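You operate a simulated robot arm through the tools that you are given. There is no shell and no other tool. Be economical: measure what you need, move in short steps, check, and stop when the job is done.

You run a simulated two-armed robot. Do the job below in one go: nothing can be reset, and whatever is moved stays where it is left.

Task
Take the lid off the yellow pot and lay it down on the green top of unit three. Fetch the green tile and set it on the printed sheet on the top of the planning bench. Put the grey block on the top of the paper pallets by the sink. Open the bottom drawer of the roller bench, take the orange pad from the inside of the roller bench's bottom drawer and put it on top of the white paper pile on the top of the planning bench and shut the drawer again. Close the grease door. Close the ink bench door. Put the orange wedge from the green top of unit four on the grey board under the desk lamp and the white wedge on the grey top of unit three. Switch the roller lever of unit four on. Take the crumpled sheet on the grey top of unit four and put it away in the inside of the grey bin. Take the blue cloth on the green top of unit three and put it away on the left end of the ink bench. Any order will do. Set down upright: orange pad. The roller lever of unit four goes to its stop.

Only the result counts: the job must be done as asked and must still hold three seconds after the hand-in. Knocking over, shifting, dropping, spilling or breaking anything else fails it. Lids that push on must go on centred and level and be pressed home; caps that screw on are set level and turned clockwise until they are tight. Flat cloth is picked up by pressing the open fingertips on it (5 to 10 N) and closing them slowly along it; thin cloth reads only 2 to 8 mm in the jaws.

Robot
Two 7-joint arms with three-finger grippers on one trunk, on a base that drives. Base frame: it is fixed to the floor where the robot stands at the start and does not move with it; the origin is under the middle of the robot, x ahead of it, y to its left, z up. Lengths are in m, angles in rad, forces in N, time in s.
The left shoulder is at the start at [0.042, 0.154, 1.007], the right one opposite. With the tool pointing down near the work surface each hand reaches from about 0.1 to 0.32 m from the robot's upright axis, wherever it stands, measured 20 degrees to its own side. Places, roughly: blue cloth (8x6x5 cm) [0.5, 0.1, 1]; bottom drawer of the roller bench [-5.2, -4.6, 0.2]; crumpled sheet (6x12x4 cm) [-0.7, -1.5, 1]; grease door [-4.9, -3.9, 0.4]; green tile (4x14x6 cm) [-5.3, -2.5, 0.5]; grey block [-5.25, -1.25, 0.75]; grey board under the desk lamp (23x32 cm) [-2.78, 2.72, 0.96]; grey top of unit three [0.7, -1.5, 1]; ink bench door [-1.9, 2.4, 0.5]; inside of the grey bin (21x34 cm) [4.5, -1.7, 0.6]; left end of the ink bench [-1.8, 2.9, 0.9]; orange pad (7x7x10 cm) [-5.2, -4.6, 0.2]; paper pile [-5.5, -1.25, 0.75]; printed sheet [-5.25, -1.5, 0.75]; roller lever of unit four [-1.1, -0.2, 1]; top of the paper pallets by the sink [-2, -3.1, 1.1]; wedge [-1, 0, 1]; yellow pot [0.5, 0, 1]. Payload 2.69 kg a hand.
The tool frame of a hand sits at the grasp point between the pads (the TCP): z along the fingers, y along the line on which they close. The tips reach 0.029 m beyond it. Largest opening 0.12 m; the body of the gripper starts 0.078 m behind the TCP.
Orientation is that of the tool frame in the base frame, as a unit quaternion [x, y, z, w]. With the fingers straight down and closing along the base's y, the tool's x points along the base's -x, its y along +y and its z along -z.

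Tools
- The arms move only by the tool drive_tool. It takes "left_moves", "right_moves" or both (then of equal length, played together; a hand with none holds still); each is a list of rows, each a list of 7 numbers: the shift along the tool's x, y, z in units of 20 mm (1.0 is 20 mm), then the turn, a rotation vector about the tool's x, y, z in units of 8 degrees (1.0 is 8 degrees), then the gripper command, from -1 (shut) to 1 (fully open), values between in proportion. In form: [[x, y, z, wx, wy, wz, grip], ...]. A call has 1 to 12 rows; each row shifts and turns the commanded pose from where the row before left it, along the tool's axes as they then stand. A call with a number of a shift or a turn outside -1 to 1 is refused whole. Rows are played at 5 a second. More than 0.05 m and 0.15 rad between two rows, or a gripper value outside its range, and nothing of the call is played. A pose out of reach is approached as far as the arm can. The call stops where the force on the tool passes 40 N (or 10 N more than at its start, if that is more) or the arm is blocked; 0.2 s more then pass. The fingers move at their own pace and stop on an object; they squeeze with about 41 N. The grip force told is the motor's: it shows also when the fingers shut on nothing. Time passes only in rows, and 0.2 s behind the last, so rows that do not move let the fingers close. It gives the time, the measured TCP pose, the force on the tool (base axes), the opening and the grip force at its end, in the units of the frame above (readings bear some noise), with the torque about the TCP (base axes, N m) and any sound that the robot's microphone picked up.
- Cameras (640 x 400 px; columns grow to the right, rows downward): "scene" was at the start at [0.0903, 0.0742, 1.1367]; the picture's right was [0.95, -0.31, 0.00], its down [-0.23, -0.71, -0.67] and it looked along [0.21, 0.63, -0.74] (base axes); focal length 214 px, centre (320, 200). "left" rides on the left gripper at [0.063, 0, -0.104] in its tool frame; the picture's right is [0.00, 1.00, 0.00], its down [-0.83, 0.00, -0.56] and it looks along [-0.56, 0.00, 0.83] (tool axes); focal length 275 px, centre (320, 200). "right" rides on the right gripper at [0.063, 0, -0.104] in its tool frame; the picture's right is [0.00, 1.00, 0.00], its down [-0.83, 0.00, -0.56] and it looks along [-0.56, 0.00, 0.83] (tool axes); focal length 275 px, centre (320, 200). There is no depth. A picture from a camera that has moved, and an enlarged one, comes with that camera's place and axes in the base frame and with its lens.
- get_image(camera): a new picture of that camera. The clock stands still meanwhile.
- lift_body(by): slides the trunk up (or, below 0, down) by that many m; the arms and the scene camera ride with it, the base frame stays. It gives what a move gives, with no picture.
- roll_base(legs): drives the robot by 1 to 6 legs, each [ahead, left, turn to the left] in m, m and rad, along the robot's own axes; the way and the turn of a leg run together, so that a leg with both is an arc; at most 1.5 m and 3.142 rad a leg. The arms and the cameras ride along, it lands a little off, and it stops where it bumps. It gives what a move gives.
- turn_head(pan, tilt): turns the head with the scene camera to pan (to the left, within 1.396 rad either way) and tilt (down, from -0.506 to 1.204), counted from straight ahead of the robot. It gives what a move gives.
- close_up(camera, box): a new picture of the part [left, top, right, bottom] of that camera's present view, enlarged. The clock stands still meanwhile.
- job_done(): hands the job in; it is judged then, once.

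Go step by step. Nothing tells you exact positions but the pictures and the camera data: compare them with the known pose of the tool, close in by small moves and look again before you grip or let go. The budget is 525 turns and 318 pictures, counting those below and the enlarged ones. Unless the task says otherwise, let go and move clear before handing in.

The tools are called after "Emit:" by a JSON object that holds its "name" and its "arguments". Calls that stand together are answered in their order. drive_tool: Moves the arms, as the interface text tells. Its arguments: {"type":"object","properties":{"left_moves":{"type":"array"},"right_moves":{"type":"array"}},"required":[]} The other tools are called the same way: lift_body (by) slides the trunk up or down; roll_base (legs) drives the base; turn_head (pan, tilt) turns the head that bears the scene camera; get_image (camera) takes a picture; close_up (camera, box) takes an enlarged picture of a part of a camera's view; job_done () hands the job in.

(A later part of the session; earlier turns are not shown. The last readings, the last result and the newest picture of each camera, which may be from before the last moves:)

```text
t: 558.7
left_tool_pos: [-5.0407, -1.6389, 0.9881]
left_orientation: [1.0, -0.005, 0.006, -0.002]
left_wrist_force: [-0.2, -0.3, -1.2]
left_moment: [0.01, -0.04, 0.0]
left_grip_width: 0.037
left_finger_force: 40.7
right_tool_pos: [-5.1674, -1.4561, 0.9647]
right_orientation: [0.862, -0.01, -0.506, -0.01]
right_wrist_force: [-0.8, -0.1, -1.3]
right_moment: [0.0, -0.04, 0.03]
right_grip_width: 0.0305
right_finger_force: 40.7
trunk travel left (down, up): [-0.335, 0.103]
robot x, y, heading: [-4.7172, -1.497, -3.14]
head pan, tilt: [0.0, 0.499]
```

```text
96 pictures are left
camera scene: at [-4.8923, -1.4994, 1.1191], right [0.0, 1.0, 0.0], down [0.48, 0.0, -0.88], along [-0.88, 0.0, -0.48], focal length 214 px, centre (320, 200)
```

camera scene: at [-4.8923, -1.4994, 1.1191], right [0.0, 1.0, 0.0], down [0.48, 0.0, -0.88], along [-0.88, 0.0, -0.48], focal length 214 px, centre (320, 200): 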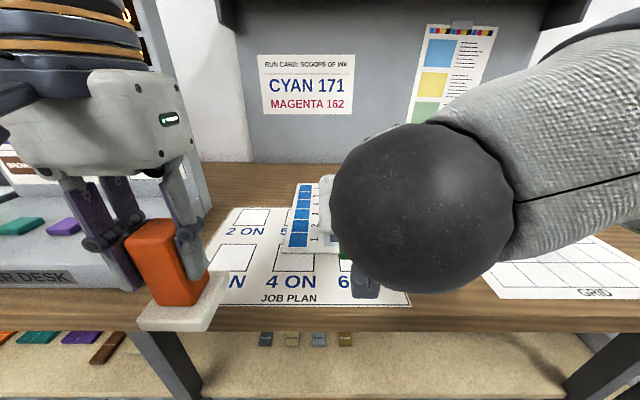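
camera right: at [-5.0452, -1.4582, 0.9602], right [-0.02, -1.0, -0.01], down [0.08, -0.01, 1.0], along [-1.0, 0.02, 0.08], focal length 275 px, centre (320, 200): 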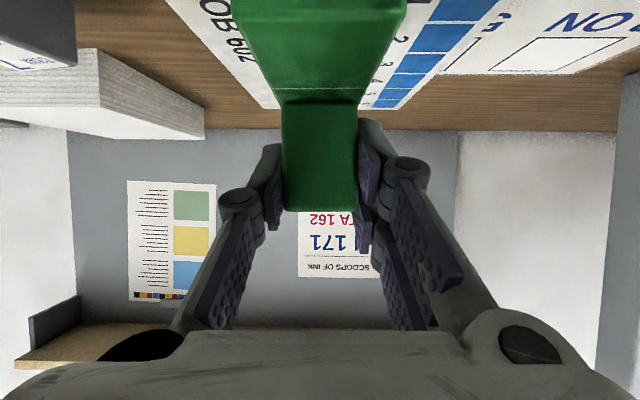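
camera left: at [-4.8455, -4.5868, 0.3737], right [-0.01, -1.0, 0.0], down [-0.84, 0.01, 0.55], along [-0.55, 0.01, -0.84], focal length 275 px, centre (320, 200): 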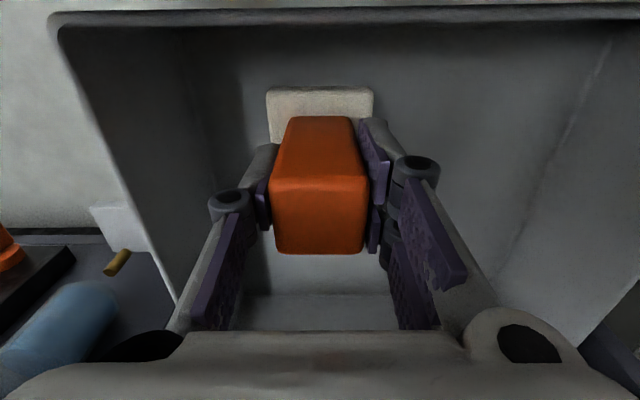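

Emit:
{"name": "drive_tool", "arguments": {"right_moves": [[-0.49, 0.45, 0.87, 0, 0, 0, -1], [-0.49, 0, 0.87, 0, 0, 0, -1], [-0.49, 0, 0.87, 0, 0, 0, -1], [-0.49, 0, 0.87, 0, 0, 0, -1], [-0.39, 0, 0.7, 0, 0, 0, -1], [0.87, 0, 0.49, 0, 0, 0, -1], [0.87, 0, 0.49, 0, 0, 0, -1]]}}

Emit:
{"name": "get_image", "arguments": {"camera": "right"}}

Emit:
{"name": "turn_head", "arguments": {"pan": 0.35, "tilt": 0.6}}

Emit:
{"name": "get_image", "arguments": {"camera": "scene"}}

```text
t: 560.3
left_tool_pos: [-5.0413, -1.6373, 0.988]
left_orientation: [1.0, -0.005, 0.007, -0.001]
left_wrist_force: [-0.1, -0.2, -1.3]
left_moment: [-0.02, 0.01, -0.02]
left_grip_width: 0.0371
left_finger_force: 41.2
right_tool_pos: [-5.2635, -1.4609, 0.9248]
right_orientation: [0.862, -0.009, -0.508, -0.009]
right_wrist_force: [-1.2, 0.2, -1.2]
right_moment: [-0.01, 0.04, 0.0]
right_grip_width: 0.0307
right_finger_force: 40.8
trunk travel left (down, up): [-0.335, 0.103]
robot x, y, heading: [-4.7189, -1.5018, -3.144]
head pan, tilt: [0.0, 0.499]
```

```text
95 pictures are left
camera right: at [-5.141, -1.4639, 0.9205], right [-0.02, -1.0, -0.01], down [0.08, -0.01, 1.0], along [-1.0, 0.02, 0.08], focal length 275 px, centre (320, 200)
```

right: 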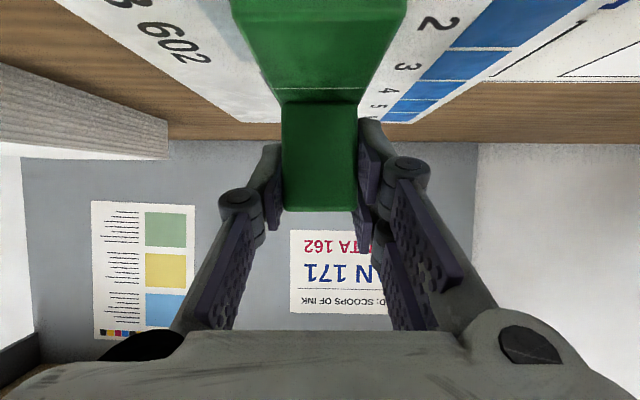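

```text
t: 561.1
left_tool_pos: [-5.0405, -1.6383, 0.9874]
left_orientation: [1.0, -0.005, 0.007, -0.002]
left_wrist_force: [0.5, 0.6, -0.5]
left_moment: [0.0, 0.01, 0.04]
left_grip_width: 0.0373
left_finger_force: 40.8
right_tool_pos: [-5.2632, -1.461, 0.9245]
right_orientation: [0.862, -0.01, -0.507, -0.009]
right_wrist_force: [0.1, 0.0, -0.8]
right_moment: [0.0, 0.0, -0.01]
right_grip_width: 0.0306
right_finger_force: 41.5
trunk travel left (down, up): [-0.335, 0.103]
robot x, y, heading: [-4.72, -1.4971, -3.137]
head pan, tilt: [0.351, 0.6]
```

```text
94 pictures are left
camera scene: at [-4.8838, -1.5296, 1.1102], right [-0.35, 0.94, 0.0], down [0.53, 0.2, -0.83], along [-0.77, -0.29, -0.56], focal length 214 px, centre (320, 200)
```

scene: 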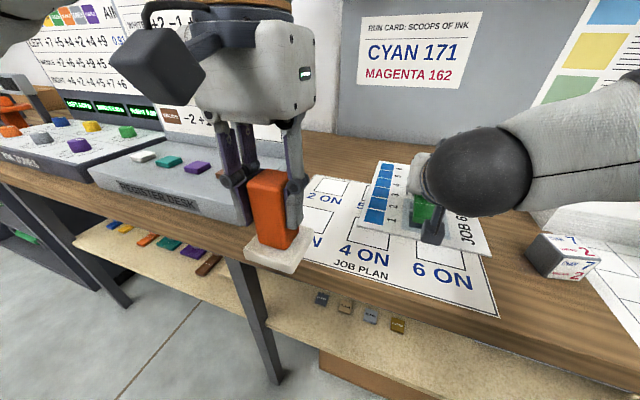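

Emit:
{"name": "drive_tool", "arguments": {"right_moves": [[0.4, 0, 0.23, 0, 0, 0, -1], [0.3, 0, 0.17, 0, 0, 0, -1], [0.2, 0, 0.11, 0, 0, 0, -1], [0.2, 0, 0.11, 0, 0, 0, -1], [0.2, 0, 0.11, 0, 0, 0, -1], [0.2, 0, 0.11, 0, 0, 0, -1], [0.2, 0, 0.11, 0, 0, 0, -1], [0.2, 0, 0.11, 0, 0, 0, -1]]}}

Emit:
{"name": "close_up", "arguments": {"camera": "scene", "box": [340, 120, 520, 280]}}

```text
t: 562.6
left_tool_pos: [-5.0386, -1.6388, 0.9885]
left_orientation: [1.0, -0.005, 0.007, -0.002]
left_wrist_force: [-0.4, -1.0, -1.5]
left_moment: [0.0, -0.02, 0.0]
left_grip_width: 0.0371
left_finger_force: 40.9
right_tool_pos: [-5.2653, -1.4614, 0.8983]
right_orientation: [0.856, -0.01, -0.516, -0.006]
right_wrist_force: [1.5, -0.5, 16.7]
right_moment: [-0.24, -0.89, 0.05]
right_grip_width: 0.0307
right_finger_force: 40.9
trunk travel left (down, up): [-0.335, 0.103]
robot x, y, heading: [-4.7196, -1.5012, -3.135]
head pan, tilt: [0.351, 0.6]
stopped in row 7 (right hand): the force on the tool passed its limit at 47 N (the readings are from after the stop); the commanded pose is now the measured one
```

```text
2.50 times, centred on (430, 200) of scene
camera zoom: at [-4.8827, -1.5298, 1.1101], right [-0.35, 0.94, 0.0], down [0.53, 0.2, -0.83], along [-0.77, -0.29, -0.56], focal length 536 px, centre (45, 200)
```

zoom: 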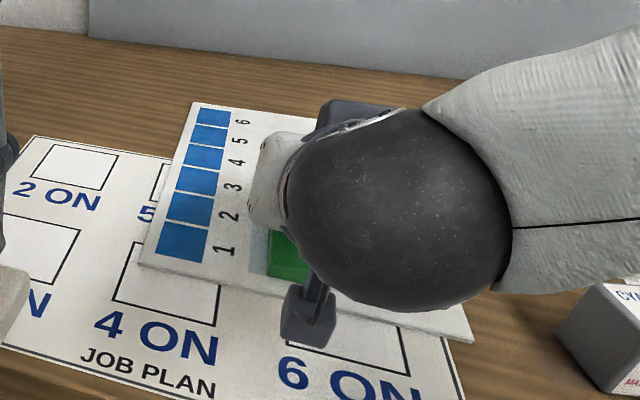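

Emit:
{"name": "drive_tool", "arguments": {"right_moves": [[-0.06, 0, -0.03, 0, 0, 0, -0.9], [0, 0, 0, 0, 0, 0, -0.15], [0, 0, 0, 0, 0, 0, -0.15], [0, 0, -0.5, 0, 0, 0, -0.15], [0, 0, -1, 0, 0, 0, -0.15], [0, 0, -1, 0, 0, 0, -0.15], [0, 0, -1, 0, 0, 0, -0.15], [-0.5, 0, -1, 0, 0, 0, -0.15], [-1, 0, 0, 0, 0, 0, -0.15]]}}

Emit:
{"name": "get_image", "arguments": {"camera": "scene"}}

```text
t: 564.6
left_tool_pos: [-5.0403, -1.639, 0.9889]
left_orientation: [1.0, -0.005, 0.006, -0.002]
left_wrist_force: [0.3, -0.1, -0.1]
left_moment: [0.01, 0.04, 0.02]
left_grip_width: 0.0371
left_finger_force: 41.3
right_tool_pos: [-5.1984, -1.463, 0.9651]
right_orientation: [0.858, -0.01, -0.513, -0.008]
right_wrist_force: [0.0, 0.7, 0.7]
right_moment: [0.01, -0.03, 0.03]
right_grip_width: 0.051
right_finger_force: 0.1
trunk travel left (down, up): [-0.335, 0.103]
robot x, y, heading: [-4.7219, -1.4952, -3.142]
head pan, tilt: [0.351, 0.6]
```

```text
92 pictures are left
camera scene: at [-4.8838, -1.5297, 1.1101], right [-0.35, 0.94, 0.0], down [0.53, 0.2, -0.83], along [-0.77, -0.29, -0.57], focal length 214 px, centre (320, 200)
```

scene: 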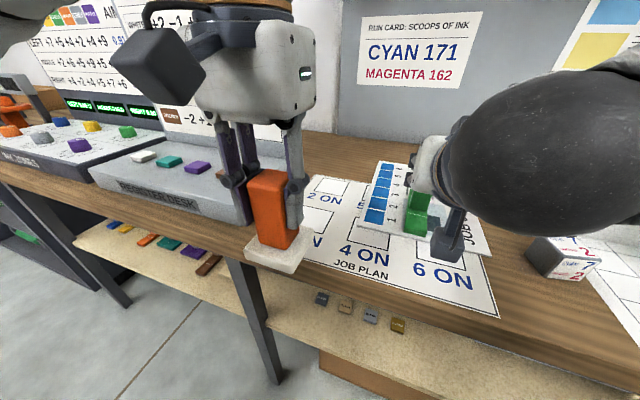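

Emit:
{"name": "roll_base", "arguments": {"legs": [[-0.25, 0, 0]]}}

Emit:
{"name": "drive_tool", "arguments": {"right_moves": [[0, 0, -1, 0, 1, 0, 0.5], [0, 0, -1, 0, 1, 0, 0.5], [0, 0, -1, 0, 1, 0, 0.5], [0, 0, -1, 0, 1, 0, 0.5], [0, 0, -0.5, 0, 1, 0, 0.5], [0, 0, 0, 0, 1, 0, 0.5], [0, 0, 0, 0, 1, 0, 0.5], [0, 0, 0, 0, 0.7, 0, 0.5]]}}

Emit:
{"name": "turn_head", "arguments": {"pan": 0, "tilt": 0.55}}

Emit:
{"name": "get_image", "arguments": {"camera": "scene"}}

```text
t: 566.4
left_tool_pos: [-4.7909, -1.6379, 0.9884]
left_orientation: [1.0, -0.005, 0.006, -0.002]
left_wrist_force: [-0.6, -0.2, -1.7]
left_moment: [-0.01, 0.04, 0.02]
left_grip_width: 0.0373
left_finger_force: 41.4
right_tool_pos: [-4.949, -1.4611, 0.9676]
right_orientation: [0.858, -0.012, -0.513, -0.009]
right_wrist_force: [0.2, 0.1, 0.0]
right_moment: [-0.01, 0.03, 0.04]
right_grip_width: 0.0508
right_finger_force: 0.0
trunk travel left (down, up): [-0.335, 0.103]
robot x, y, heading: [-4.4732, -1.4992, -3.137]
head pan, tilt: [0.351, 0.6]
```

```text
t: 568.2
left_tool_pos: [-4.7917, -1.6382, 0.9888]
left_orientation: [1.0, -0.005, 0.005, -0.002]
left_wrist_force: [1.0, 0.1, -0.8]
left_moment: [0.01, 0.01, -0.03]
left_grip_width: 0.0371
left_finger_force: 41.4
right_tool_pos: [-4.8855, -1.4643, 1.0255]
right_orientation: [1.0, -0.014, 0.0, -0.001]
right_wrist_force: [1.1, 0.0, 0.3]
right_moment: [-0.01, -0.01, -0.02]
right_grip_width: 0.0901
right_finger_force: 0.1
trunk travel left (down, up): [-0.335, 0.103]
robot x, y, heading: [-4.4687, -1.4996, -3.136]
head pan, tilt: [0.351, 0.6]
```

```text
t: 569.1
left_tool_pos: [-4.79, -1.6371, 0.9877]
left_orientation: [1.0, -0.006, 0.005, -0.001]
left_wrist_force: [-0.3, 1.2, -0.5]
left_moment: [-0.01, 0.0, -0.02]
left_grip_width: 0.0376
left_finger_force: 40.7
right_tool_pos: [-4.8866, -1.464, 1.0261]
right_orientation: [1.0, -0.013, -0.002, -0.002]
right_wrist_force: [-0.8, 0.2, 1.2]
right_moment: [0.01, 0.01, -0.04]
right_grip_width: 0.0902
right_finger_force: 0.0
trunk travel left (down, up): [-0.335, 0.103]
robot x, y, heading: [-4.4699, -1.499, -3.138]
head pan, tilt: [0.0, 0.55]
```

```text
91 pictures are left
camera scene: at [-4.6415, -1.4987, 1.1147], right [0.0, 1.0, 0.0], down [0.52, 0.0, -0.85], along [-0.85, 0.0, -0.52], focal length 214 px, centre (320, 200)
```

scene: 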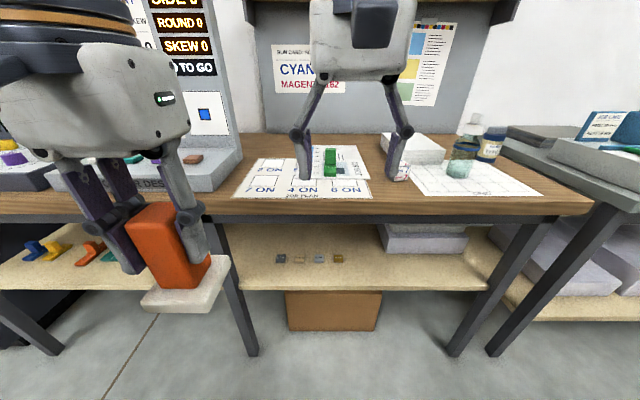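

Tile is on the printed sheet. The paper pile is near (-5.43,-1.17), top z≈0.89. I raise the trunk and line the left hand up with it.

Emit:
{"name": "lift_body", "arguments": {"by": 0.08}}

Emit:
{"name": "drive_tool", "arguments": {"right_moves": [[1, 0, 0, 0, 0, 0, 0.5], [1, 0, 0, 0, 0, 0, 0.5], [1, 0, 0, 0, 0, 0, 0.5]], "left_moves": [[0, 0, 0, 0, 0, 0, -1], [0, 0, 0, 0, 0, 0, -1], [0, 0, 0, 0, 0, 0, -1]]}}

Emit:
{"name": "roll_base", "arguments": {"legs": [[0, -0.47, 0], [0.2, 0, 0]]}}

Emit:
{"name": "get_image", "arguments": {"camera": "scene"}}

Emit:
{"name": "get_image", "arguments": {"camera": "left"}}

```text
t: 570.2
left_tool_pos: [-4.7909, -1.6377, 1.0671]
left_orientation: [1.0, -0.006, 0.007, -0.002]
left_wrist_force: [-0.2, 0.4, -1.4]
left_moment: [0.01, -0.03, -0.03]
left_grip_width: 0.0371
left_finger_force: 40.8
right_tool_pos: [-4.8855, -1.4626, 1.1044]
right_orientation: [1.0, -0.015, 0.0, -0.001]
right_wrist_force: [0.0, 0.2, 0.4]
right_moment: [0.01, 0.01, 0.0]
right_grip_width: 0.0899
right_finger_force: 0.0
trunk travel left (down, up): [-0.415, 0.023]
robot x, y, heading: [-4.4727, -1.4978, -3.135]
head pan, tilt: [0.0, 0.55]
```

```text
t: 571.0
left_tool_pos: [-4.79, -1.6376, 1.0686]
left_orientation: [1.0, -0.005, 0.005, -0.003]
left_wrist_force: [0.4, 0.5, -1.0]
left_moment: [-0.01, 0.04, -0.01]
left_grip_width: 0.037
left_finger_force: 40.6
right_tool_pos: [-4.8226, -1.4658, 1.1071]
right_orientation: [1.0, -0.014, -0.002, -0.002]
right_wrist_force: [-0.4, 0.0, 0.1]
right_moment: [0.01, -0.02, -0.04]
right_grip_width: 0.0902
right_finger_force: 0.0
trunk travel left (down, up): [-0.415, 0.023]
robot x, y, heading: [-4.4727, -1.4967, -3.142]
head pan, tilt: [0.0, 0.55]
```

```text
t: 576.3
left_tool_pos: [-4.9938, -1.1748, 1.0684]
left_orientation: [1.0, -0.005, 0.006, -0.002]
left_wrist_force: [0.3, 0.6, -0.8]
left_moment: [0.03, -0.05, 0.03]
left_grip_width: 0.0375
left_finger_force: 40.9
right_tool_pos: [-5.026, -1.0026, 1.1053]
right_orientation: [1.0, -0.014, -0.001, -0.002]
right_wrist_force: [-0.9, 0.0, -0.2]
right_moment: [-0.01, -0.04, 0.01]
right_grip_width: 0.0899
right_finger_force: 0.0
trunk travel left (down, up): [-0.415, 0.023]
robot x, y, heading: [-4.6719, -1.0316, -3.14]
head pan, tilt: [0.0, 0.55]
```

```text
90 pictures are left
camera scene: at [-4.7918, -1.0344, 1.2092], right [-0.01, 1.0, 0.0], down [0.52, 0.0, -0.85], along [-0.85, 0.0, -0.52], focal length 214 px, centre (320, 200)
```

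scene: 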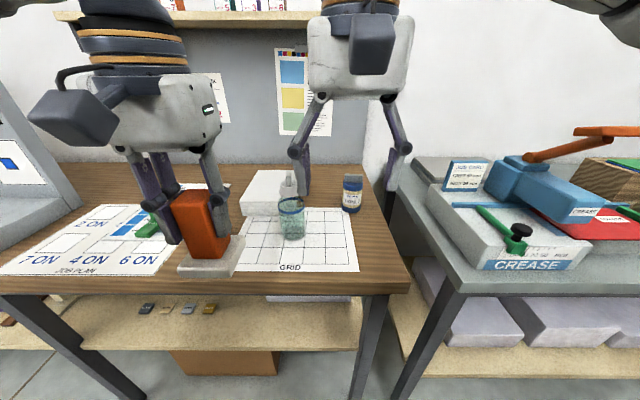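

```text
89 pictures are left
camera left: at [-4.9313, -1.1768, 1.1737], right [-0.01, -1.0, 0.0], down [-0.84, 0.01, 0.55], along [-0.55, 0.01, -0.84], focal length 275 px, centre (320, 200)
```

left: 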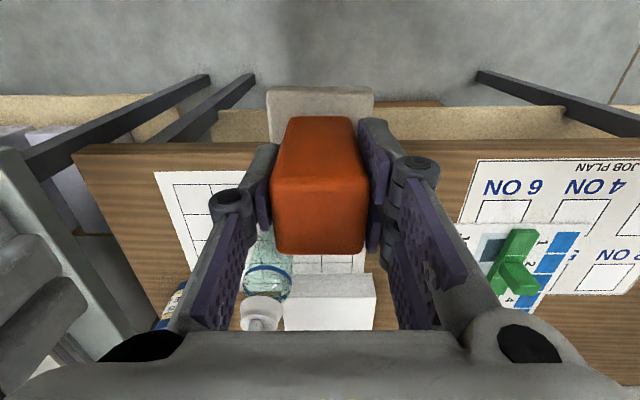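

Emit:
{"name": "roll_base", "arguments": {"legs": [[0.17, 0, 0]]}}

Emit:
{"name": "drive_tool", "arguments": {"left_moves": [[-1, 0.5, 0, 0, 0, 0, -1], [-1, 0, 0, 0, 0, 0, -1], [-1, 0, 0, 0, 0, 0, -1], [-1, 0, 0, 0, 0, 0, -1], [-1, 0, 0, 0, 0, 0, -1], [-1, 0, 0, 0, 0, 0, -1], [-1, 0, 0, 0, 0, 0, -1]]}}

Emit:
{"name": "get_image", "arguments": {"camera": "scene"}}

```text
t: 577.8
left_tool_pos: [-5.1608, -1.174, 1.0678]
left_orientation: [1.0, -0.005, 0.006, -0.001]
left_wrist_force: [-0.5, 0.6, -1.3]
left_moment: [0.01, -0.05, 0.01]
left_grip_width: 0.0373
left_finger_force: 40.6
right_tool_pos: [-5.1946, -1.0028, 1.1075]
right_orientation: [1.0, -0.014, 0.0, -0.001]
right_wrist_force: [-0.2, 0.5, -0.9]
right_moment: [0.0, -0.04, -0.04]
right_grip_width: 0.0898
right_finger_force: 0.0
trunk travel left (down, up): [-0.415, 0.023]
robot x, y, heading: [-4.8409, -1.0315, -3.138]
head pan, tilt: [0.0, 0.55]
```

```text
t: 579.4
left_tool_pos: [-5.3047, -1.1805, 1.0656]
left_orientation: [1.0, -0.004, 0.007, -0.002]
left_wrist_force: [-0.2, -0.2, -1.3]
left_moment: [0.02, -0.02, -0.01]
left_grip_width: 0.0373
left_finger_force: 41.4
right_tool_pos: [-5.1933, -1.0023, 1.1065]
right_orientation: [1.0, -0.015, 0.0, -0.001]
right_wrist_force: [0.3, 0.6, -0.1]
right_moment: [0.0, 0.03, -0.05]
right_grip_width: 0.0901
right_finger_force: 0.0
trunk travel left (down, up): [-0.415, 0.023]
robot x, y, heading: [-4.8402, -1.0345, -3.139]
head pan, tilt: [0.0, 0.55]
```

```text
88 pictures are left
camera scene: at [-4.9597, -1.0345, 1.2092], right [0.0, 1.0, 0.0], down [0.52, 0.0, -0.85], along [-0.85, 0.0, -0.52], focal length 214 px, centre (320, 200)
```

scene: 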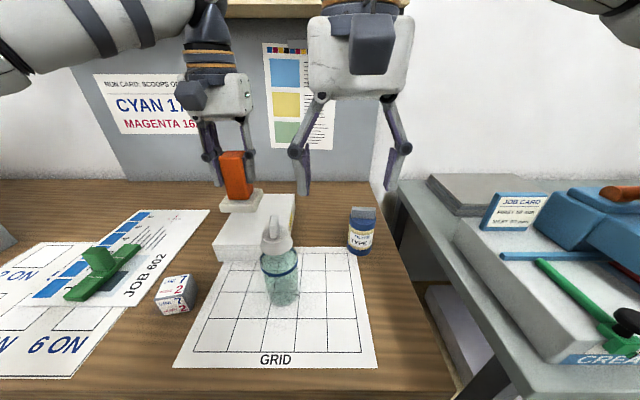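

Emit:
{"name": "roll_base", "arguments": {"legs": [[0.05, 0, 0]]}}

Emit:
{"name": "drive_tool", "arguments": {"left_moves": [[0, 0.5, 1, 0, 0, 0, -1], [0, 0, 1, 0, 0, 0, -1], [0, 0, 0.7, 0, 0, 0, -1], [-0.7, 0, 0, 0, 0, 0, -1], [-0.7, 0, 0, 0, 0, 0, -1], [-0.7, 0, 0, 0, 0, 0, -1]]}}

Emit:
{"name": "get_image", "arguments": {"camera": "scene"}}

```text
t: 580.3
left_tool_pos: [-5.3533, -1.1804, 1.0652]
left_orientation: [1.0, -0.006, 0.007, -0.002]
left_wrist_force: [-0.4, 0.4, -1.6]
left_moment: [-0.01, -0.03, 0.05]
left_grip_width: 0.0374
left_finger_force: 40.8
right_tool_pos: [-5.2429, -1.0012, 1.1056]
right_orientation: [1.0, -0.014, -0.001, -0.002]
right_wrist_force: [0.3, -0.3, 0.1]
right_moment: [-0.02, -0.06, 0.01]
right_grip_width: 0.0902
right_finger_force: 0.1
trunk travel left (down, up): [-0.415, 0.023]
robot x, y, heading: [-4.8885, -1.0326, -3.135]
head pan, tilt: [0.0, 0.55]
```

```text
t: 581.7
left_tool_pos: [-5.3935, -1.1906, 1.0111]
left_orientation: [1.0, -0.005, 0.007, -0.003]
left_wrist_force: [0.3, 0.7, -0.7]
left_moment: [0.02, 0.01, -0.02]
left_grip_width: 0.0371
left_finger_force: 41.2
right_tool_pos: [-5.242, -1.0019, 1.1058]
right_orientation: [1.0, -0.014, 0.0, -0.002]
right_wrist_force: [1.5, 0.7, 0.3]
right_moment: [-0.04, -0.01, 0.02]
right_grip_width: 0.0899
right_finger_force: 0.0
trunk travel left (down, up): [-0.415, 0.023]
robot x, y, heading: [-4.8885, -1.0304, -3.14]
head pan, tilt: [0.0, 0.55]
```

```text
87 pictures are left
camera scene: at [-5.0087, -1.0346, 1.2092], right [0.0, 1.0, 0.0], down [0.52, 0.0, -0.85], along [-0.85, 0.0, -0.52], focal length 214 px, centre (320, 200)
```

scene: 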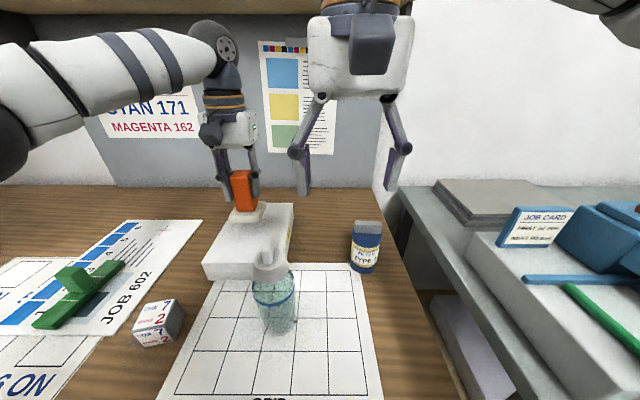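

Emit:
{"name": "drive_tool", "arguments": {"left_moves": [[0, 0, 0.8, 0, 0, 0, -1], [0, 0, 0.7, 0, 0, 0, -1], [0, 0, 0.3, 0, 0, 0, -1], [0, 0, 0.2, 0, 0, 0, -1], [0, 0, 0.2, 0, 0, 0, -1], [0, 0, 0.2, 0, 0, 0, -1], [0, 0, 0.2, 0, 0, 0, -1], [0, 0, 0.2, 0, 0, 0, -1]]}}

Emit:
{"name": "close_up", "arguments": {"camera": "scene", "box": [180, 150, 320, 290]}}

```text
t: 582.9
left_tool_pos: [-5.392, -1.1913, 0.9781]
left_orientation: [1.0, -0.004, 0.001, -0.004]
left_wrist_force: [4.1, -3.5, 27.6]
left_moment: [-0.28, -1.15, -0.17]
left_grip_width: 0.0375
left_finger_force: 40.9
right_tool_pos: [-5.2403, -1.0024, 1.1085]
right_orientation: [1.0, -0.013, -0.002, -0.002]
right_wrist_force: [0.1, -0.1, -0.4]
right_moment: [-0.01, 0.01, 0.01]
right_grip_width: 0.0901
right_finger_force: 0.1
trunk travel left (down, up): [-0.415, 0.023]
robot x, y, heading: [-4.8915, -1.0394, -3.14]
head pan, tilt: [0.0, 0.55]
stopped in row 5 (left hand): the force on the tool passed its limit at 43 N (the readings are from after the stop); the commanded pose is now the measured one
```

```text
2.86 times, centred on (250, 220) of scene
camera zoom: at [-5.0061, -1.0348, 1.2097], right [0.0, 1.0, 0.0], down [0.52, 0.0, -0.85], along [-0.85, 0.0, -0.52], focal length 613 px, centre (520, 143)
```

zoom: 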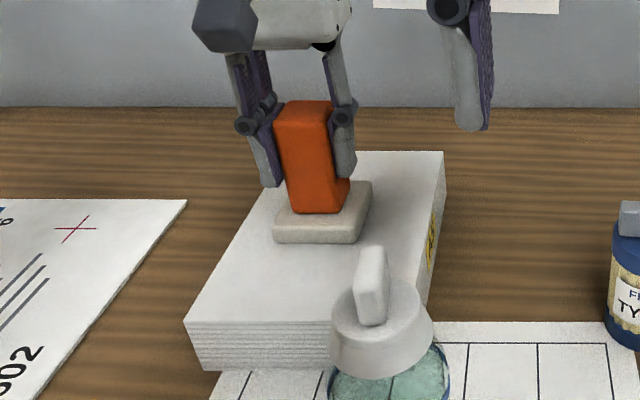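

Emit:
{"name": "drive_tool", "arguments": {"left_moves": [[0, 0, -0.1, 0, 0, 0, -1], [0, 0, 0, 0, 0, 0, 0], [0, 0, 0, 0, 0, 0, 0], [0, 0, -0.5, 0, 0, 0, 0], [0, 0, -1, 0, 0, 0, 0], [0, 0, -1, 0, 0, 0, 0], [0, 0, -1, 0, 0, 0, 0], [1, 0, -1, 0, 0, 0, 0], [1, 0, 0, 0, 0, 0, 0], [1, 0, 0, 0, 0, 0, 0]]}}

Emit:
{"name": "get_image", "arguments": {"camera": "scene"}}

```text
t: 585.1
left_tool_pos: [-5.3328, -1.1925, 1.0649]
left_orientation: [1.0, -0.004, 0.002, -0.003]
left_wrist_force: [1.1, -0.2, 0.4]
left_moment: [0.01, 0.02, -0.01]
left_grip_width: 0.0601
left_finger_force: 0.0
right_tool_pos: [-5.2401, -1.0029, 1.1067]
right_orientation: [1.0, -0.013, -0.002, -0.001]
right_wrist_force: [-0.2, -0.1, 0.3]
right_moment: [0.0, 0.03, -0.01]
right_grip_width: 0.0903
right_finger_force: 0.0
trunk travel left (down, up): [-0.415, 0.023]
robot x, y, heading: [-4.891, -1.0317, -3.14]
head pan, tilt: [0.0, 0.55]
```

```text
85 pictures are left
camera scene: at [-5.008, -1.035, 1.2093], right [0.0, 1.0, 0.0], down [0.52, 0.0, -0.85], along [-0.85, 0.0, -0.52], focal length 214 px, centre (320, 200)
```

scene: 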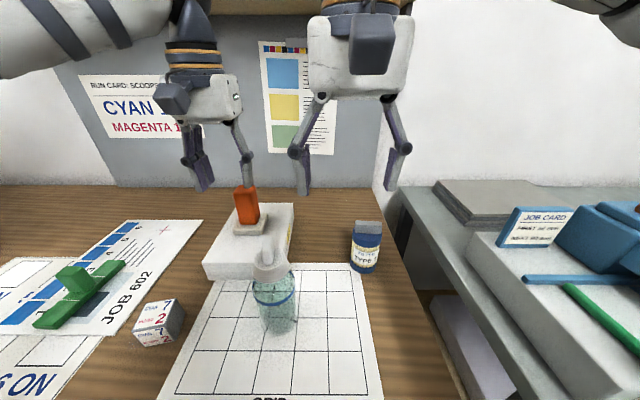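

Pad placed upright. Next the grey block (labelled cube) near (-5.19,-1.29) with the left hand.

Emit:
{"name": "roll_base", "arguments": {"legs": [[-0.12, 0, 0], [0, 0.09, 0]]}}

Emit:
{"name": "get_image", "arguments": {"camera": "left"}}

Emit:
{"name": "get_image", "arguments": {"camera": "scene"}}

```text
t: 587.3
left_tool_pos: [-5.2123, -1.2823, 1.0659]
left_orientation: [1.0, -0.004, 0.003, -0.003]
left_wrist_force: [0.6, -0.2, 0.6]
left_moment: [0.03, 0.0, 0.04]
left_grip_width: 0.06
left_finger_force: 0.0
right_tool_pos: [-5.1213, -1.0935, 1.1066]
right_orientation: [1.0, -0.013, -0.002, -0.002]
right_wrist_force: [-0.5, 0.1, 0.6]
right_moment: [0.01, -0.02, -0.01]
right_grip_width: 0.0901
right_finger_force: 0.1
trunk travel left (down, up): [-0.415, 0.023]
robot x, y, heading: [-4.7709, -1.1256, -3.134]
head pan, tilt: [0.0, 0.55]
```

```text
84 pictures are left
camera left: at [-5.1489, -1.2847, 1.1708], right [-0.01, -1.0, -0.01], down [-0.83, 0.01, 0.55], along [-0.55, 0.01, -0.83], focal length 275 px, centre (320, 200)
```

left: 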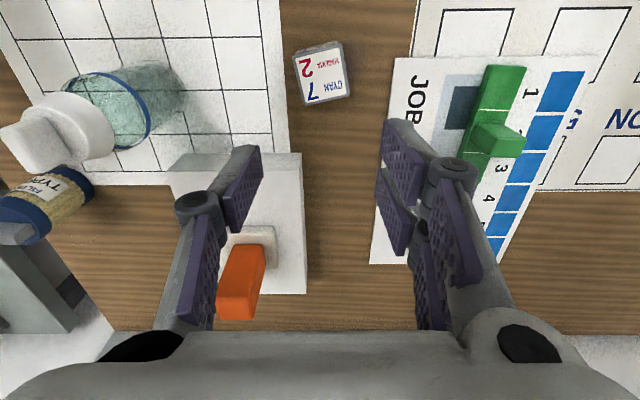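

```text
83 pictures are left
camera scene: at [-4.8876, -1.1247, 1.2092], right [-0.01, 1.0, 0.0], down [0.52, 0.0, -0.85], along [-0.85, 0.0, -0.52], focal length 214 px, centre (320, 200)
```

scene: 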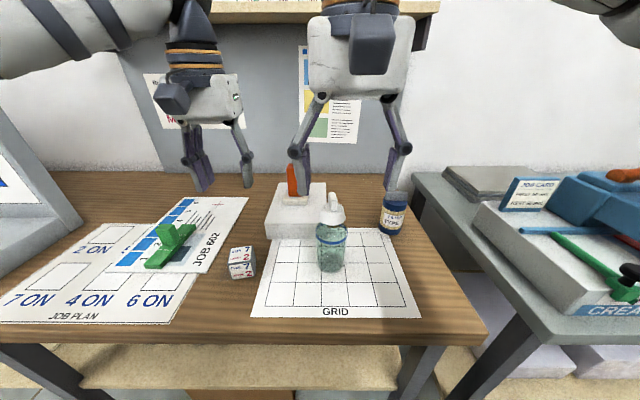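

Emit:
{"name": "drive_tool", "arguments": {"left_moves": [[1, 0.1, 1, 0, 0, 0, 0.2], [0, 0, 1, 0, 0, -0.95, 0.2], [0, 0, 1, 0, 0, -0.95, 0.2], [0, 0, 1, 0, 0, 0, 0.2], [0, 0, 1, 0, 0, 0, 0.2], [0, 0, 1, 0, 0, 0, 0.2]]}}

Emit:
{"name": "get_image", "arguments": {"camera": "left"}}

```text
t: 588.7
left_tool_pos: [-5.1934, -1.2824, 0.9446]
left_orientation: [0.991, 0.131, 0.003, -0.003]
left_wrist_force: [0.5, 0.0, 0.4]
left_moment: [0.02, 0.0, 0.02]
left_grip_width: 0.0717
left_finger_force: 0.1
right_tool_pos: [-5.1236, -1.0933, 1.1065]
right_orientation: [1.0, -0.013, -0.001, -0.002]
right_wrist_force: [-0.2, 1.1, -0.4]
right_moment: [0.01, -0.04, 0.02]
right_grip_width: 0.0899
right_finger_force: 0.0
trunk travel left (down, up): [-0.415, 0.023]
robot x, y, heading: [-4.7706, -1.1245, -3.139]
head pan, tilt: [0.0, 0.55]
```

```text
82 pictures are left
camera left: at [-5.1317, -1.2675, 1.0505], right [0.25, -0.97, 0.0], down [-0.81, -0.21, 0.55], along [-0.53, -0.14, -0.83], focal length 275 px, centre (320, 200)
```

left: 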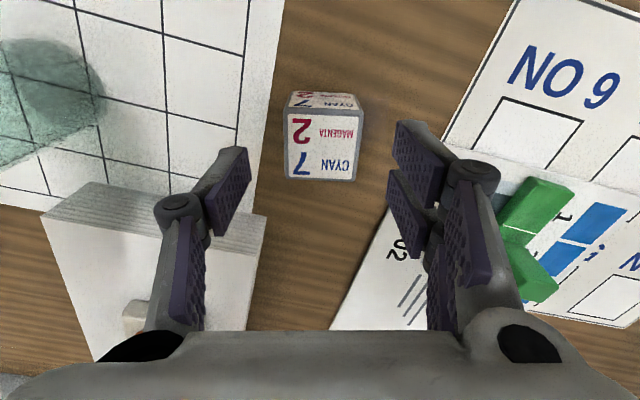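

Emit:
{"name": "drive_tool", "arguments": {"left_moves": [[0, 0, 0.8, 0, 0, 0, -0.1], [0, 0, 0.8, 0, 0, 0, -0.1], [0, 0, 0.8, 0, 0, 0, -0.1], [0, 0, 0.5, 0, 0, 0, -0.1], [0, 0, 0, 0, 0, 0, -0.1]]}}

Emit:
{"name": "get_image", "arguments": {"camera": "left"}}

```text
t: 589.9
left_tool_pos: [-5.1919, -1.2805, 0.8883]
left_orientation: [0.992, 0.128, 0.002, -0.001]
left_wrist_force: [-0.5, 0.8, 0.6]
left_moment: [-0.02, 0.0, 0.02]
left_grip_width: 0.0543
left_finger_force: 0.1
right_tool_pos: [-5.122, -1.0919, 1.106]
right_orientation: [1.0, -0.012, -0.001, -0.002]
right_wrist_force: [0.5, 0.4, 0.3]
right_moment: [0.02, 0.0, -0.01]
right_grip_width: 0.0899
right_finger_force: 0.0
trunk travel left (down, up): [-0.415, 0.023]
robot x, y, heading: [-4.7668, -1.1243, -3.137]
head pan, tilt: [0.0, 0.55]
```

```text
81 pictures are left
camera left: at [-5.1301, -1.2672, 0.9937], right [0.25, -0.97, 0.0], down [-0.81, -0.21, 0.55], along [-0.53, -0.14, -0.83], focal length 275 px, centre (320, 200)
```

left: 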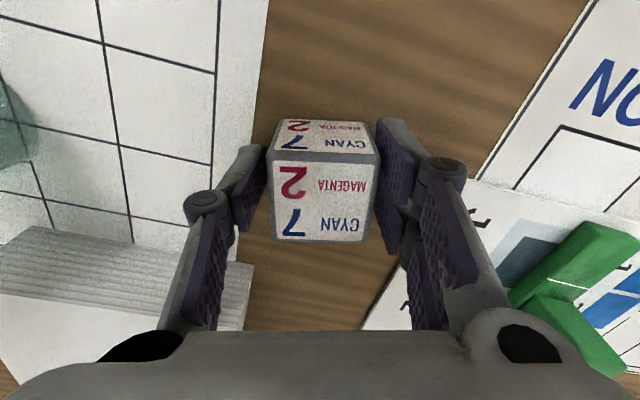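

Emit:
{"name": "drive_tool", "arguments": {"left_moves": [[0, 0, 0, 0, 0, 0, -0.4], [0, 0, 0, 0, 0, 0, -1], [0, 0, 0, 0, 0, 0, -1], [0, 0, -0.5, 0, 0, 0, -1], [0, 0, -1, 0, 0, 0, -1], [0, 0, -1, 0, 0, 0, -1], [0, 0, -1, 0, 0, 0, -1], [0, 0, -1, 0, 0, 0, -1], [0, 0, -1, 0, 0, 0, -1], [0, 0, -1, 0, 0, 0, -1], [0, 0, -1, 0, 0, 0, -1]]}}

Emit:
{"name": "get_image", "arguments": {"camera": "left"}}

```text
t: 592.3
left_tool_pos: [-5.1916, -1.2835, 1.0382]
left_orientation: [0.992, 0.128, 0.002, -0.002]
left_wrist_force: [0.5, 0.2, -0.5]
left_moment: [0.0, 0.02, -0.02]
left_grip_width: 0.0451
left_finger_force: 41.2
right_tool_pos: [-5.1208, -1.0926, 1.1053]
right_orientation: [1.0, -0.013, -0.002, -0.002]
right_wrist_force: [0.0, 0.1, -1.2]
right_moment: [-0.03, 0.04, 0.02]
right_grip_width: 0.0899
right_finger_force: 0.1
trunk travel left (down, up): [-0.415, 0.023]
robot x, y, heading: [-4.7684, -1.1212, -3.136]
head pan, tilt: [0.0, 0.55]
```

```text
80 pictures are left
camera left: at [-5.1307, -1.2693, 1.1436], right [0.25, -0.97, 0.0], down [-0.81, -0.21, 0.55], along [-0.53, -0.14, -0.83], focal length 275 px, centre (320, 200)
```

left: 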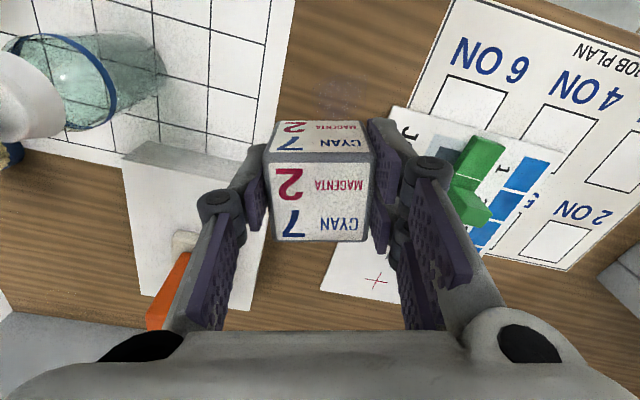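

Block in hand. I raise the hands and drive to the paper pallets.

Emit:
{"name": "roll_base", "arguments": {"legs": [[-0.35, 0, 0]]}}

Emit:
{"name": "drive_tool", "arguments": {"left_moves": [[0, 0, -1, 0, 0, 0, -1], [0, 0, -1, 0, 0, 0, -1], [0, 0, -1, 0, 0, 0, -1], [0, 0, -1, 0, 0, 0, -1], [0, 0, -1, 0, 0, 0, -1], [0, 0, -1, 0, 0, 0, -1], [0, 0, -1, 0, 0, 0, -1]], "right_moves": [[0, 0, -1, 0, 0, 0, -0.5], [0, 0, -1, 0, 0, 0, -0.5], [0, 0, -1, 0, 0, 0, -0.5], [0, 0, 0, 0, 0, 0, -0.5], [0, 0, 0, 0, 0, 0, -0.5], [0, 0, 0, 0, 0, 0, -0.5], [0, 0, 0, 0, 0, 0, -0.5]]}}

Emit:
{"name": "lift_body", "arguments": {"by": 0.02}}

Emit:
{"name": "roll_base", "arguments": {"legs": [[0, 1.33, 0]]}}

```text
t: 594.5
left_tool_pos: [-4.852, -1.2826, 1.0384]
left_orientation: [0.991, 0.133, 0.002, -0.003]
left_wrist_force: [0.2, -0.2, -0.5]
left_moment: [0.0, 0.05, -0.03]
left_grip_width: 0.0451
left_finger_force: 41.4
right_tool_pos: [-4.7832, -1.0901, 1.1073]
right_orientation: [1.0, -0.011, -0.002, -0.002]
right_wrist_force: [0.2, -0.8, 0.4]
right_moment: [-0.01, 0.03, 0.02]
right_grip_width: 0.09
right_finger_force: 0.0
trunk travel left (down, up): [-0.415, 0.023]
robot x, y, heading: [-4.4294, -1.1202, -3.127]
head pan, tilt: [0.0, 0.55]
```

```text
t: 596.1
left_tool_pos: [-4.8536, -1.2846, 1.1789]
left_orientation: [0.991, 0.132, 0.002, -0.002]
left_wrist_force: [0.0, 0.1, -0.8]
left_moment: [-0.03, -0.01, -0.01]
left_grip_width: 0.0452
left_finger_force: 40.7
right_tool_pos: [-4.7817, -1.0921, 1.1659]
right_orientation: [1.0, -0.01, -0.002, -0.002]
right_wrist_force: [0.5, 0.1, -0.2]
right_moment: [-0.03, 0.0, -0.01]
right_grip_width: 0.0302
right_finger_force: 0.2
trunk travel left (down, up): [-0.415, 0.023]
robot x, y, heading: [-4.4305, -1.1219, -3.131]
head pan, tilt: [0.0, 0.55]
```

```text
t: 596.8
left_tool_pos: [-4.8539, -1.2844, 1.1969]
left_orientation: [0.991, 0.132, 0.004, -0.001]
left_wrist_force: [0.0, 0.7, -1.0]
left_moment: [-0.03, -0.07, 0.02]
left_grip_width: 0.0452
left_finger_force: 41.1
right_tool_pos: [-4.7835, -1.0912, 1.1852]
right_orientation: [1.0, -0.01, 0.0, -0.002]
right_wrist_force: [-0.5, -0.2, -1.0]
right_moment: [-0.02, -0.04, -0.01]
right_grip_width: 0.0301
right_finger_force: 0.1
trunk travel left (down, up): [-0.435, 0.003]
robot x, y, heading: [-4.4327, -1.1199, -3.135]
head pan, tilt: [0.0, 0.55]
```

```text
t: 607.0
left_tool_pos: [-4.8658, -2.5741, 1.1975]
left_orientation: [0.993, 0.115, 0.003, -0.002]
left_wrist_force: [0.4, 0.0, -1.5]
left_moment: [-0.02, 0.01, 0.03]
left_grip_width: 0.045
left_finger_force: 41.3
right_tool_pos: [-4.7894, -2.3849, 1.1867]
right_orientation: [1.0, -0.027, -0.001, -0.001]
right_wrist_force: [-0.7, -0.1, 0.4]
right_moment: [0.06, 0.0, 0.01]
right_grip_width: 0.0299
right_finger_force: 0.0
trunk travel left (down, up): [-0.435, 0.003]
robot x, y, heading: [-4.441, -2.4286, 3.121]
head pan, tilt: [0.0, 0.55]
```

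Emit:
{"name": "roll_base", "arguments": {"legs": [[0, 0.02, 0.02], [-1.3, 0, 0], [-1.1, 0, 0]]}}

Emit:
{"name": "turn_head", "arguments": {"pan": 1.35, "tilt": 0.35}}

Emit:
{"name": "get_image", "arguments": {"camera": "scene"}}

```text
t: 618.4
left_tool_pos: [-2.5802, -2.6092, 1.2008]
left_orientation: [0.995, 0.096, 0.001, 0.011]
left_wrist_force: [0.4, 0.5, -0.4]
left_moment: [0.02, -0.03, -0.02]
left_grip_width: 0.0453
left_finger_force: 41.1
right_tool_pos: [-2.4957, -2.4249, 1.1856]
right_orientation: [0.999, -0.046, 0.0, 0.011]
right_wrist_force: [0.2, 0.2, 0.4]
right_moment: [-0.04, -0.01, 0.01]
right_grip_width: 0.0302
right_finger_force: 0.1
trunk travel left (down, up): [-0.435, 0.003]
robot x, y, heading: [-2.1426, -2.5078, 3.079]
head pan, tilt: [0.0, 0.55]
stopped in leg 3: the robot was blocked; the commanded pose is now the measured one
```

```text
t: 619.9
left_tool_pos: [-2.5812, -2.6115, 1.1982]
left_orientation: [0.995, 0.097, 0.004, 0.012]
left_wrist_force: [0.6, 0.0, -0.3]
left_moment: [-0.04, -0.03, -0.01]
left_grip_width: 0.045
left_finger_force: 41.0
right_tool_pos: [-2.498, -2.4246, 1.1812]
right_orientation: [0.999, -0.045, 0.003, 0.013]
right_wrist_force: [-0.2, -0.6, 0.5]
right_moment: [0.03, -0.01, -0.01]
right_grip_width: 0.03
right_finger_force: 0.0
trunk travel left (down, up): [-0.435, 0.003]
robot x, y, heading: [-2.143, -2.5077, 3.085]
head pan, tilt: [1.349, 0.351]
```

```text
79 pictures are left
camera scene: at [-2.1784, -2.566, 1.2497], right [-0.96, 0.28, -0.01], down [0.1, 0.3, -0.95], along [-0.26, -0.91, -0.32], focal length 214 px, centre (320, 200)
```

scene: 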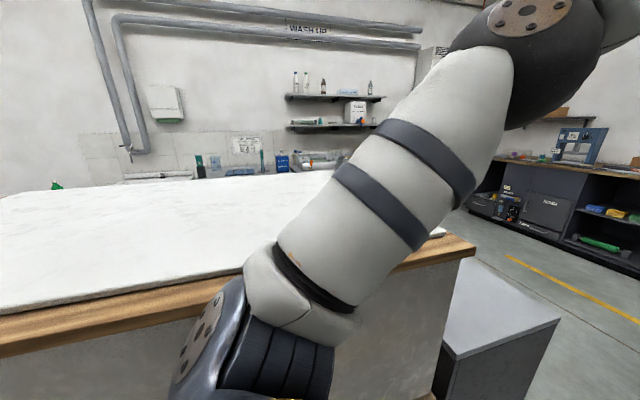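

Emit:
{"name": "roll_base", "arguments": {"legs": [[0, -0.12, 0.06]]}}

Emit:
{"name": "turn_head", "arguments": {"pan": 1.35, "tilt": 0.5}}

Emit:
{"name": "get_image", "arguments": {"camera": "scene"}}

```text
t: 621.5
left_tool_pos: [-2.5605, -2.5464, 1.1972]
left_orientation: [0.992, 0.129, 0.002, -0.002]
left_wrist_force: [0.4, -0.5, -0.1]
left_moment: [-0.03, -0.01, 0.01]
left_grip_width: 0.0451
left_finger_force: 41.2
right_tool_pos: [-2.4887, -2.3554, 1.1858]
right_orientation: [1.0, -0.013, -0.003, -0.002]
right_wrist_force: [-0.1, 0.6, 0.6]
right_moment: [0.01, 0.01, 0.0]
right_grip_width: 0.0302
right_finger_force: 0.1
trunk travel left (down, up): [-0.435, 0.003]
robot x, y, heading: [-2.1401, -2.3834, -3.139]
head pan, tilt: [1.349, 0.351]
```

```text
t: 622.2
left_tool_pos: [-2.5627, -2.5466, 1.1982]
left_orientation: [0.992, 0.129, 0.002, -0.001]
left_wrist_force: [0.0, -0.5, -1.1]
left_moment: [0.02, 0.01, -0.01]
left_grip_width: 0.0447
left_finger_force: 41.1
right_tool_pos: [-2.4901, -2.356, 1.1853]
right_orientation: [1.0, -0.013, -0.002, -0.002]
right_wrist_force: [0.2, -0.2, 0.0]
right_moment: [0.01, 0.01, 0.03]
right_grip_width: 0.03
right_finger_force: 0.0
trunk travel left (down, up): [-0.435, 0.003]
robot x, y, heading: [-2.135, -2.3888, -3.138]
head pan, tilt: [1.349, 0.499]
```

```text
78 pictures are left
camera scene: at [-2.161, -2.4757, 1.2343], right [-0.98, 0.22, 0.0], down [0.1, 0.47, -0.88], along [-0.19, -0.86, -0.48], focal length 214 px, centre (320, 200)
```

scene: 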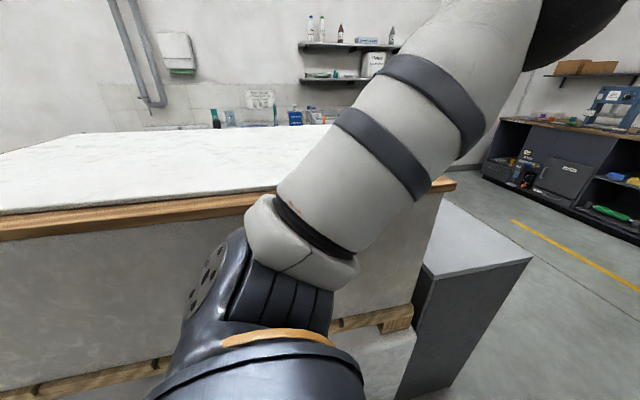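

Emit:
{"name": "turn_head", "arguments": {"pan": 0, "tilt": 0.55}}

Emit:
{"name": "roll_base", "arguments": {"legs": [[0, 0, 1.54]]}}

Emit:
{"name": "get_image", "arguments": {"camera": "scene"}}

Emit:
{"name": "get_image", "arguments": {"camera": "left"}}

```text
t: 623.7
left_tool_pos: [-2.5612, -2.5468, 1.1981]
left_orientation: [0.992, 0.129, 0.002, -0.002]
left_wrist_force: [-0.4, -0.2, -2.0]
left_moment: [0.0, -0.03, 0.02]
left_grip_width: 0.0453
left_finger_force: 41.4
right_tool_pos: [-2.4895, -2.3535, 1.1863]
right_orientation: [1.0, -0.013, -0.002, -0.002]
right_wrist_force: [-0.7, -0.5, 0.0]
right_moment: [0.02, -0.01, -0.02]
right_grip_width: 0.03
right_finger_force: 0.1
trunk travel left (down, up): [-0.435, 0.003]
robot x, y, heading: [-2.1345, -2.3856, -3.138]
head pan, tilt: [0.0, 0.55]
```

```text
t: 627.9
left_tool_pos: [-1.9902, -2.8151, 1.1971]
left_orientation: [0.621, 0.784, 0.001, -0.003]
left_wrist_force: [-0.3, 0.3, -0.7]
left_moment: [-0.02, 0.03, -0.05]
left_grip_width: 0.0449
left_finger_force: 41.1
right_tool_pos: [-2.1776, -2.7383, 1.1861]
right_orientation: [0.726, 0.688, -0.003, -0.001]
right_wrist_force: [0.0, -0.1, -0.7]
right_moment: [0.0, 0.03, 0.02]
right_grip_width: 0.0299
right_finger_force: 0.0
trunk travel left (down, up): [-0.435, 0.003]
robot x, y, heading: [-2.1382, -2.3886, -1.598]
head pan, tilt: [0.0, 0.55]
```

```text
77 pictures are left
camera scene: at [-2.138, -2.4821, 1.2297], right [-1.0, 0.02, 0.0], down [0.01, 0.52, -0.85], along [-0.02, -0.85, -0.52], focal length 214 px, centre (320, 200)
```

scene: 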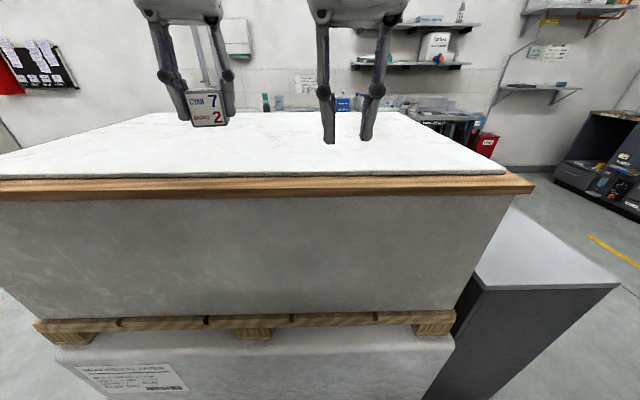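

```text
76 pictures are left
camera left: at [-2.0017, -2.7544, 1.303], right [0.97, 0.22, 0.0], down [0.19, -0.81, 0.55], along [0.12, -0.54, -0.83], focal length 275 px, centre (320, 200)
```

left: 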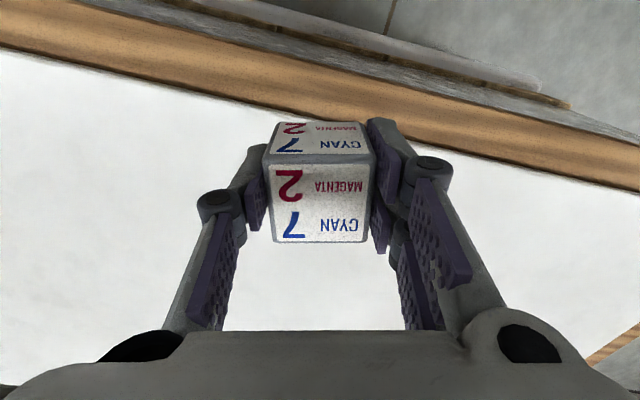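

Emit:
{"name": "roll_base", "arguments": {"legs": [[0.08, 0, 0]]}}

Emit:
{"name": "drive_tool", "arguments": {"left_moves": [[-0.97, -0.23, 0, 0, 0, 0, -1], [-0.97, -0.23, 0, 0, 0, 0, -1], [-0.8, -0.19, 0.5, 0, 0, 0, -1]]}}

Emit:
{"name": "get_image", "arguments": {"camera": "left"}}

```text
t: 629.0
left_tool_pos: [-1.9925, -2.8971, 1.197]
left_orientation: [0.621, 0.784, 0.001, -0.003]
left_wrist_force: [0.9, -0.1, -0.4]
left_moment: [0.02, 0.05, -0.03]
left_grip_width: 0.045
left_finger_force: 40.3
right_tool_pos: [-2.1806, -2.8184, 1.1866]
right_orientation: [0.726, 0.687, -0.003, 0.001]
right_wrist_force: [0.0, -0.8, -0.8]
right_moment: [0.02, 0.01, 0.0]
right_grip_width: 0.0302
right_finger_force: 0.1
trunk travel left (down, up): [-0.435, 0.003]
robot x, y, heading: [-2.1422, -2.4676, -1.594]
head pan, tilt: [0.0, 0.55]
```

```text
t: 629.8
left_tool_pos: [-1.9907, -2.9148, 1.1928]
left_orientation: [0.621, 0.784, 0.0, -0.002]
left_wrist_force: [0.3, -0.7, -0.3]
left_moment: [-0.03, 0.0, 0.01]
left_grip_width: 0.0452
left_finger_force: 41.0
left hand out of reach, approached as far as the arm can: row 1, 2, 3
right_tool_pos: [-2.1811, -2.8185, 1.1859]
right_orientation: [0.727, 0.687, -0.002, -0.002]
right_wrist_force: [0.1, 0.4, -0.1]
right_moment: [0.01, 0.0, -0.01]
right_grip_width: 0.0299
right_finger_force: 0.1
trunk travel left (down, up): [-0.435, 0.003]
robot x, y, heading: [-2.1379, -2.4668, -1.598]
head pan, tilt: [0.0, 0.55]
```

```text
75 pictures are left
camera left: at [-2.0037, -2.8549, 1.2978], right [0.97, 0.22, 0.0], down [0.19, -0.81, 0.55], along [0.12, -0.54, -0.83], focal length 275 px, centre (320, 200)
```

left: 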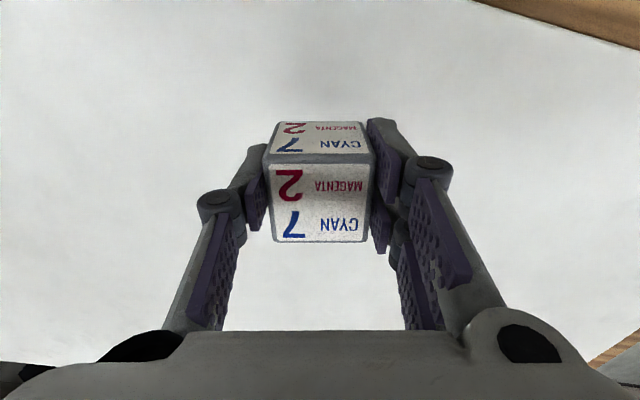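

Emit:
{"name": "drive_tool", "arguments": {"left_moves": [[0, 0, 0.7, 0, 0, 0, -1], [0, 0, 0.5, 0, 0, 0, -1], [0, 0, 0.4, 0, 0, 0, -1], [0, 0, 0.3, 0, 0, 0, -1], [0, 0, 0.3, 0, 0, 0, -1], [0, 0, 0.3, 0, 0, 0, -1], [0, 0, 0.3, 0, 0, 0, -1], [0, 0, 0.3, 0, 0, 0, -1], [0, 0, 0.3, 0, 0, 0, -1]]}}

Emit:
{"name": "get_image", "arguments": {"camera": "scene"}}

```text
t: 631.8
left_tool_pos: [-1.9908, -2.9137, 1.1242]
left_orientation: [0.62, 0.784, 0.0, -0.004]
left_wrist_force: [0.5, 0.0, -1.5]
left_moment: [-0.01, 0.02, -0.02]
left_grip_width: 0.045
left_finger_force: 41.0
right_tool_pos: [-2.18, -2.8178, 1.1865]
right_orientation: [0.726, 0.687, -0.002, 0.0]
right_wrist_force: [0.5, -0.8, 0.4]
right_moment: [0.05, 0.0, 0.01]
right_grip_width: 0.0299
right_finger_force: 0.1
trunk travel left (down, up): [-0.435, 0.003]
robot x, y, heading: [-2.1374, -2.4686, -1.596]
head pan, tilt: [0.0, 0.55]
```

```text
74 pictures are left
camera scene: at [-2.14, -2.5636, 1.2297], right [-1.0, 0.02, 0.0], down [0.01, 0.52, -0.85], along [-0.02, -0.85, -0.52], focal length 214 px, centre (320, 200)
```

scene: 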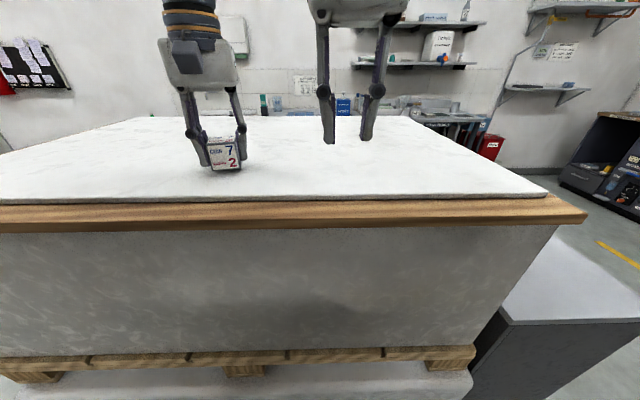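

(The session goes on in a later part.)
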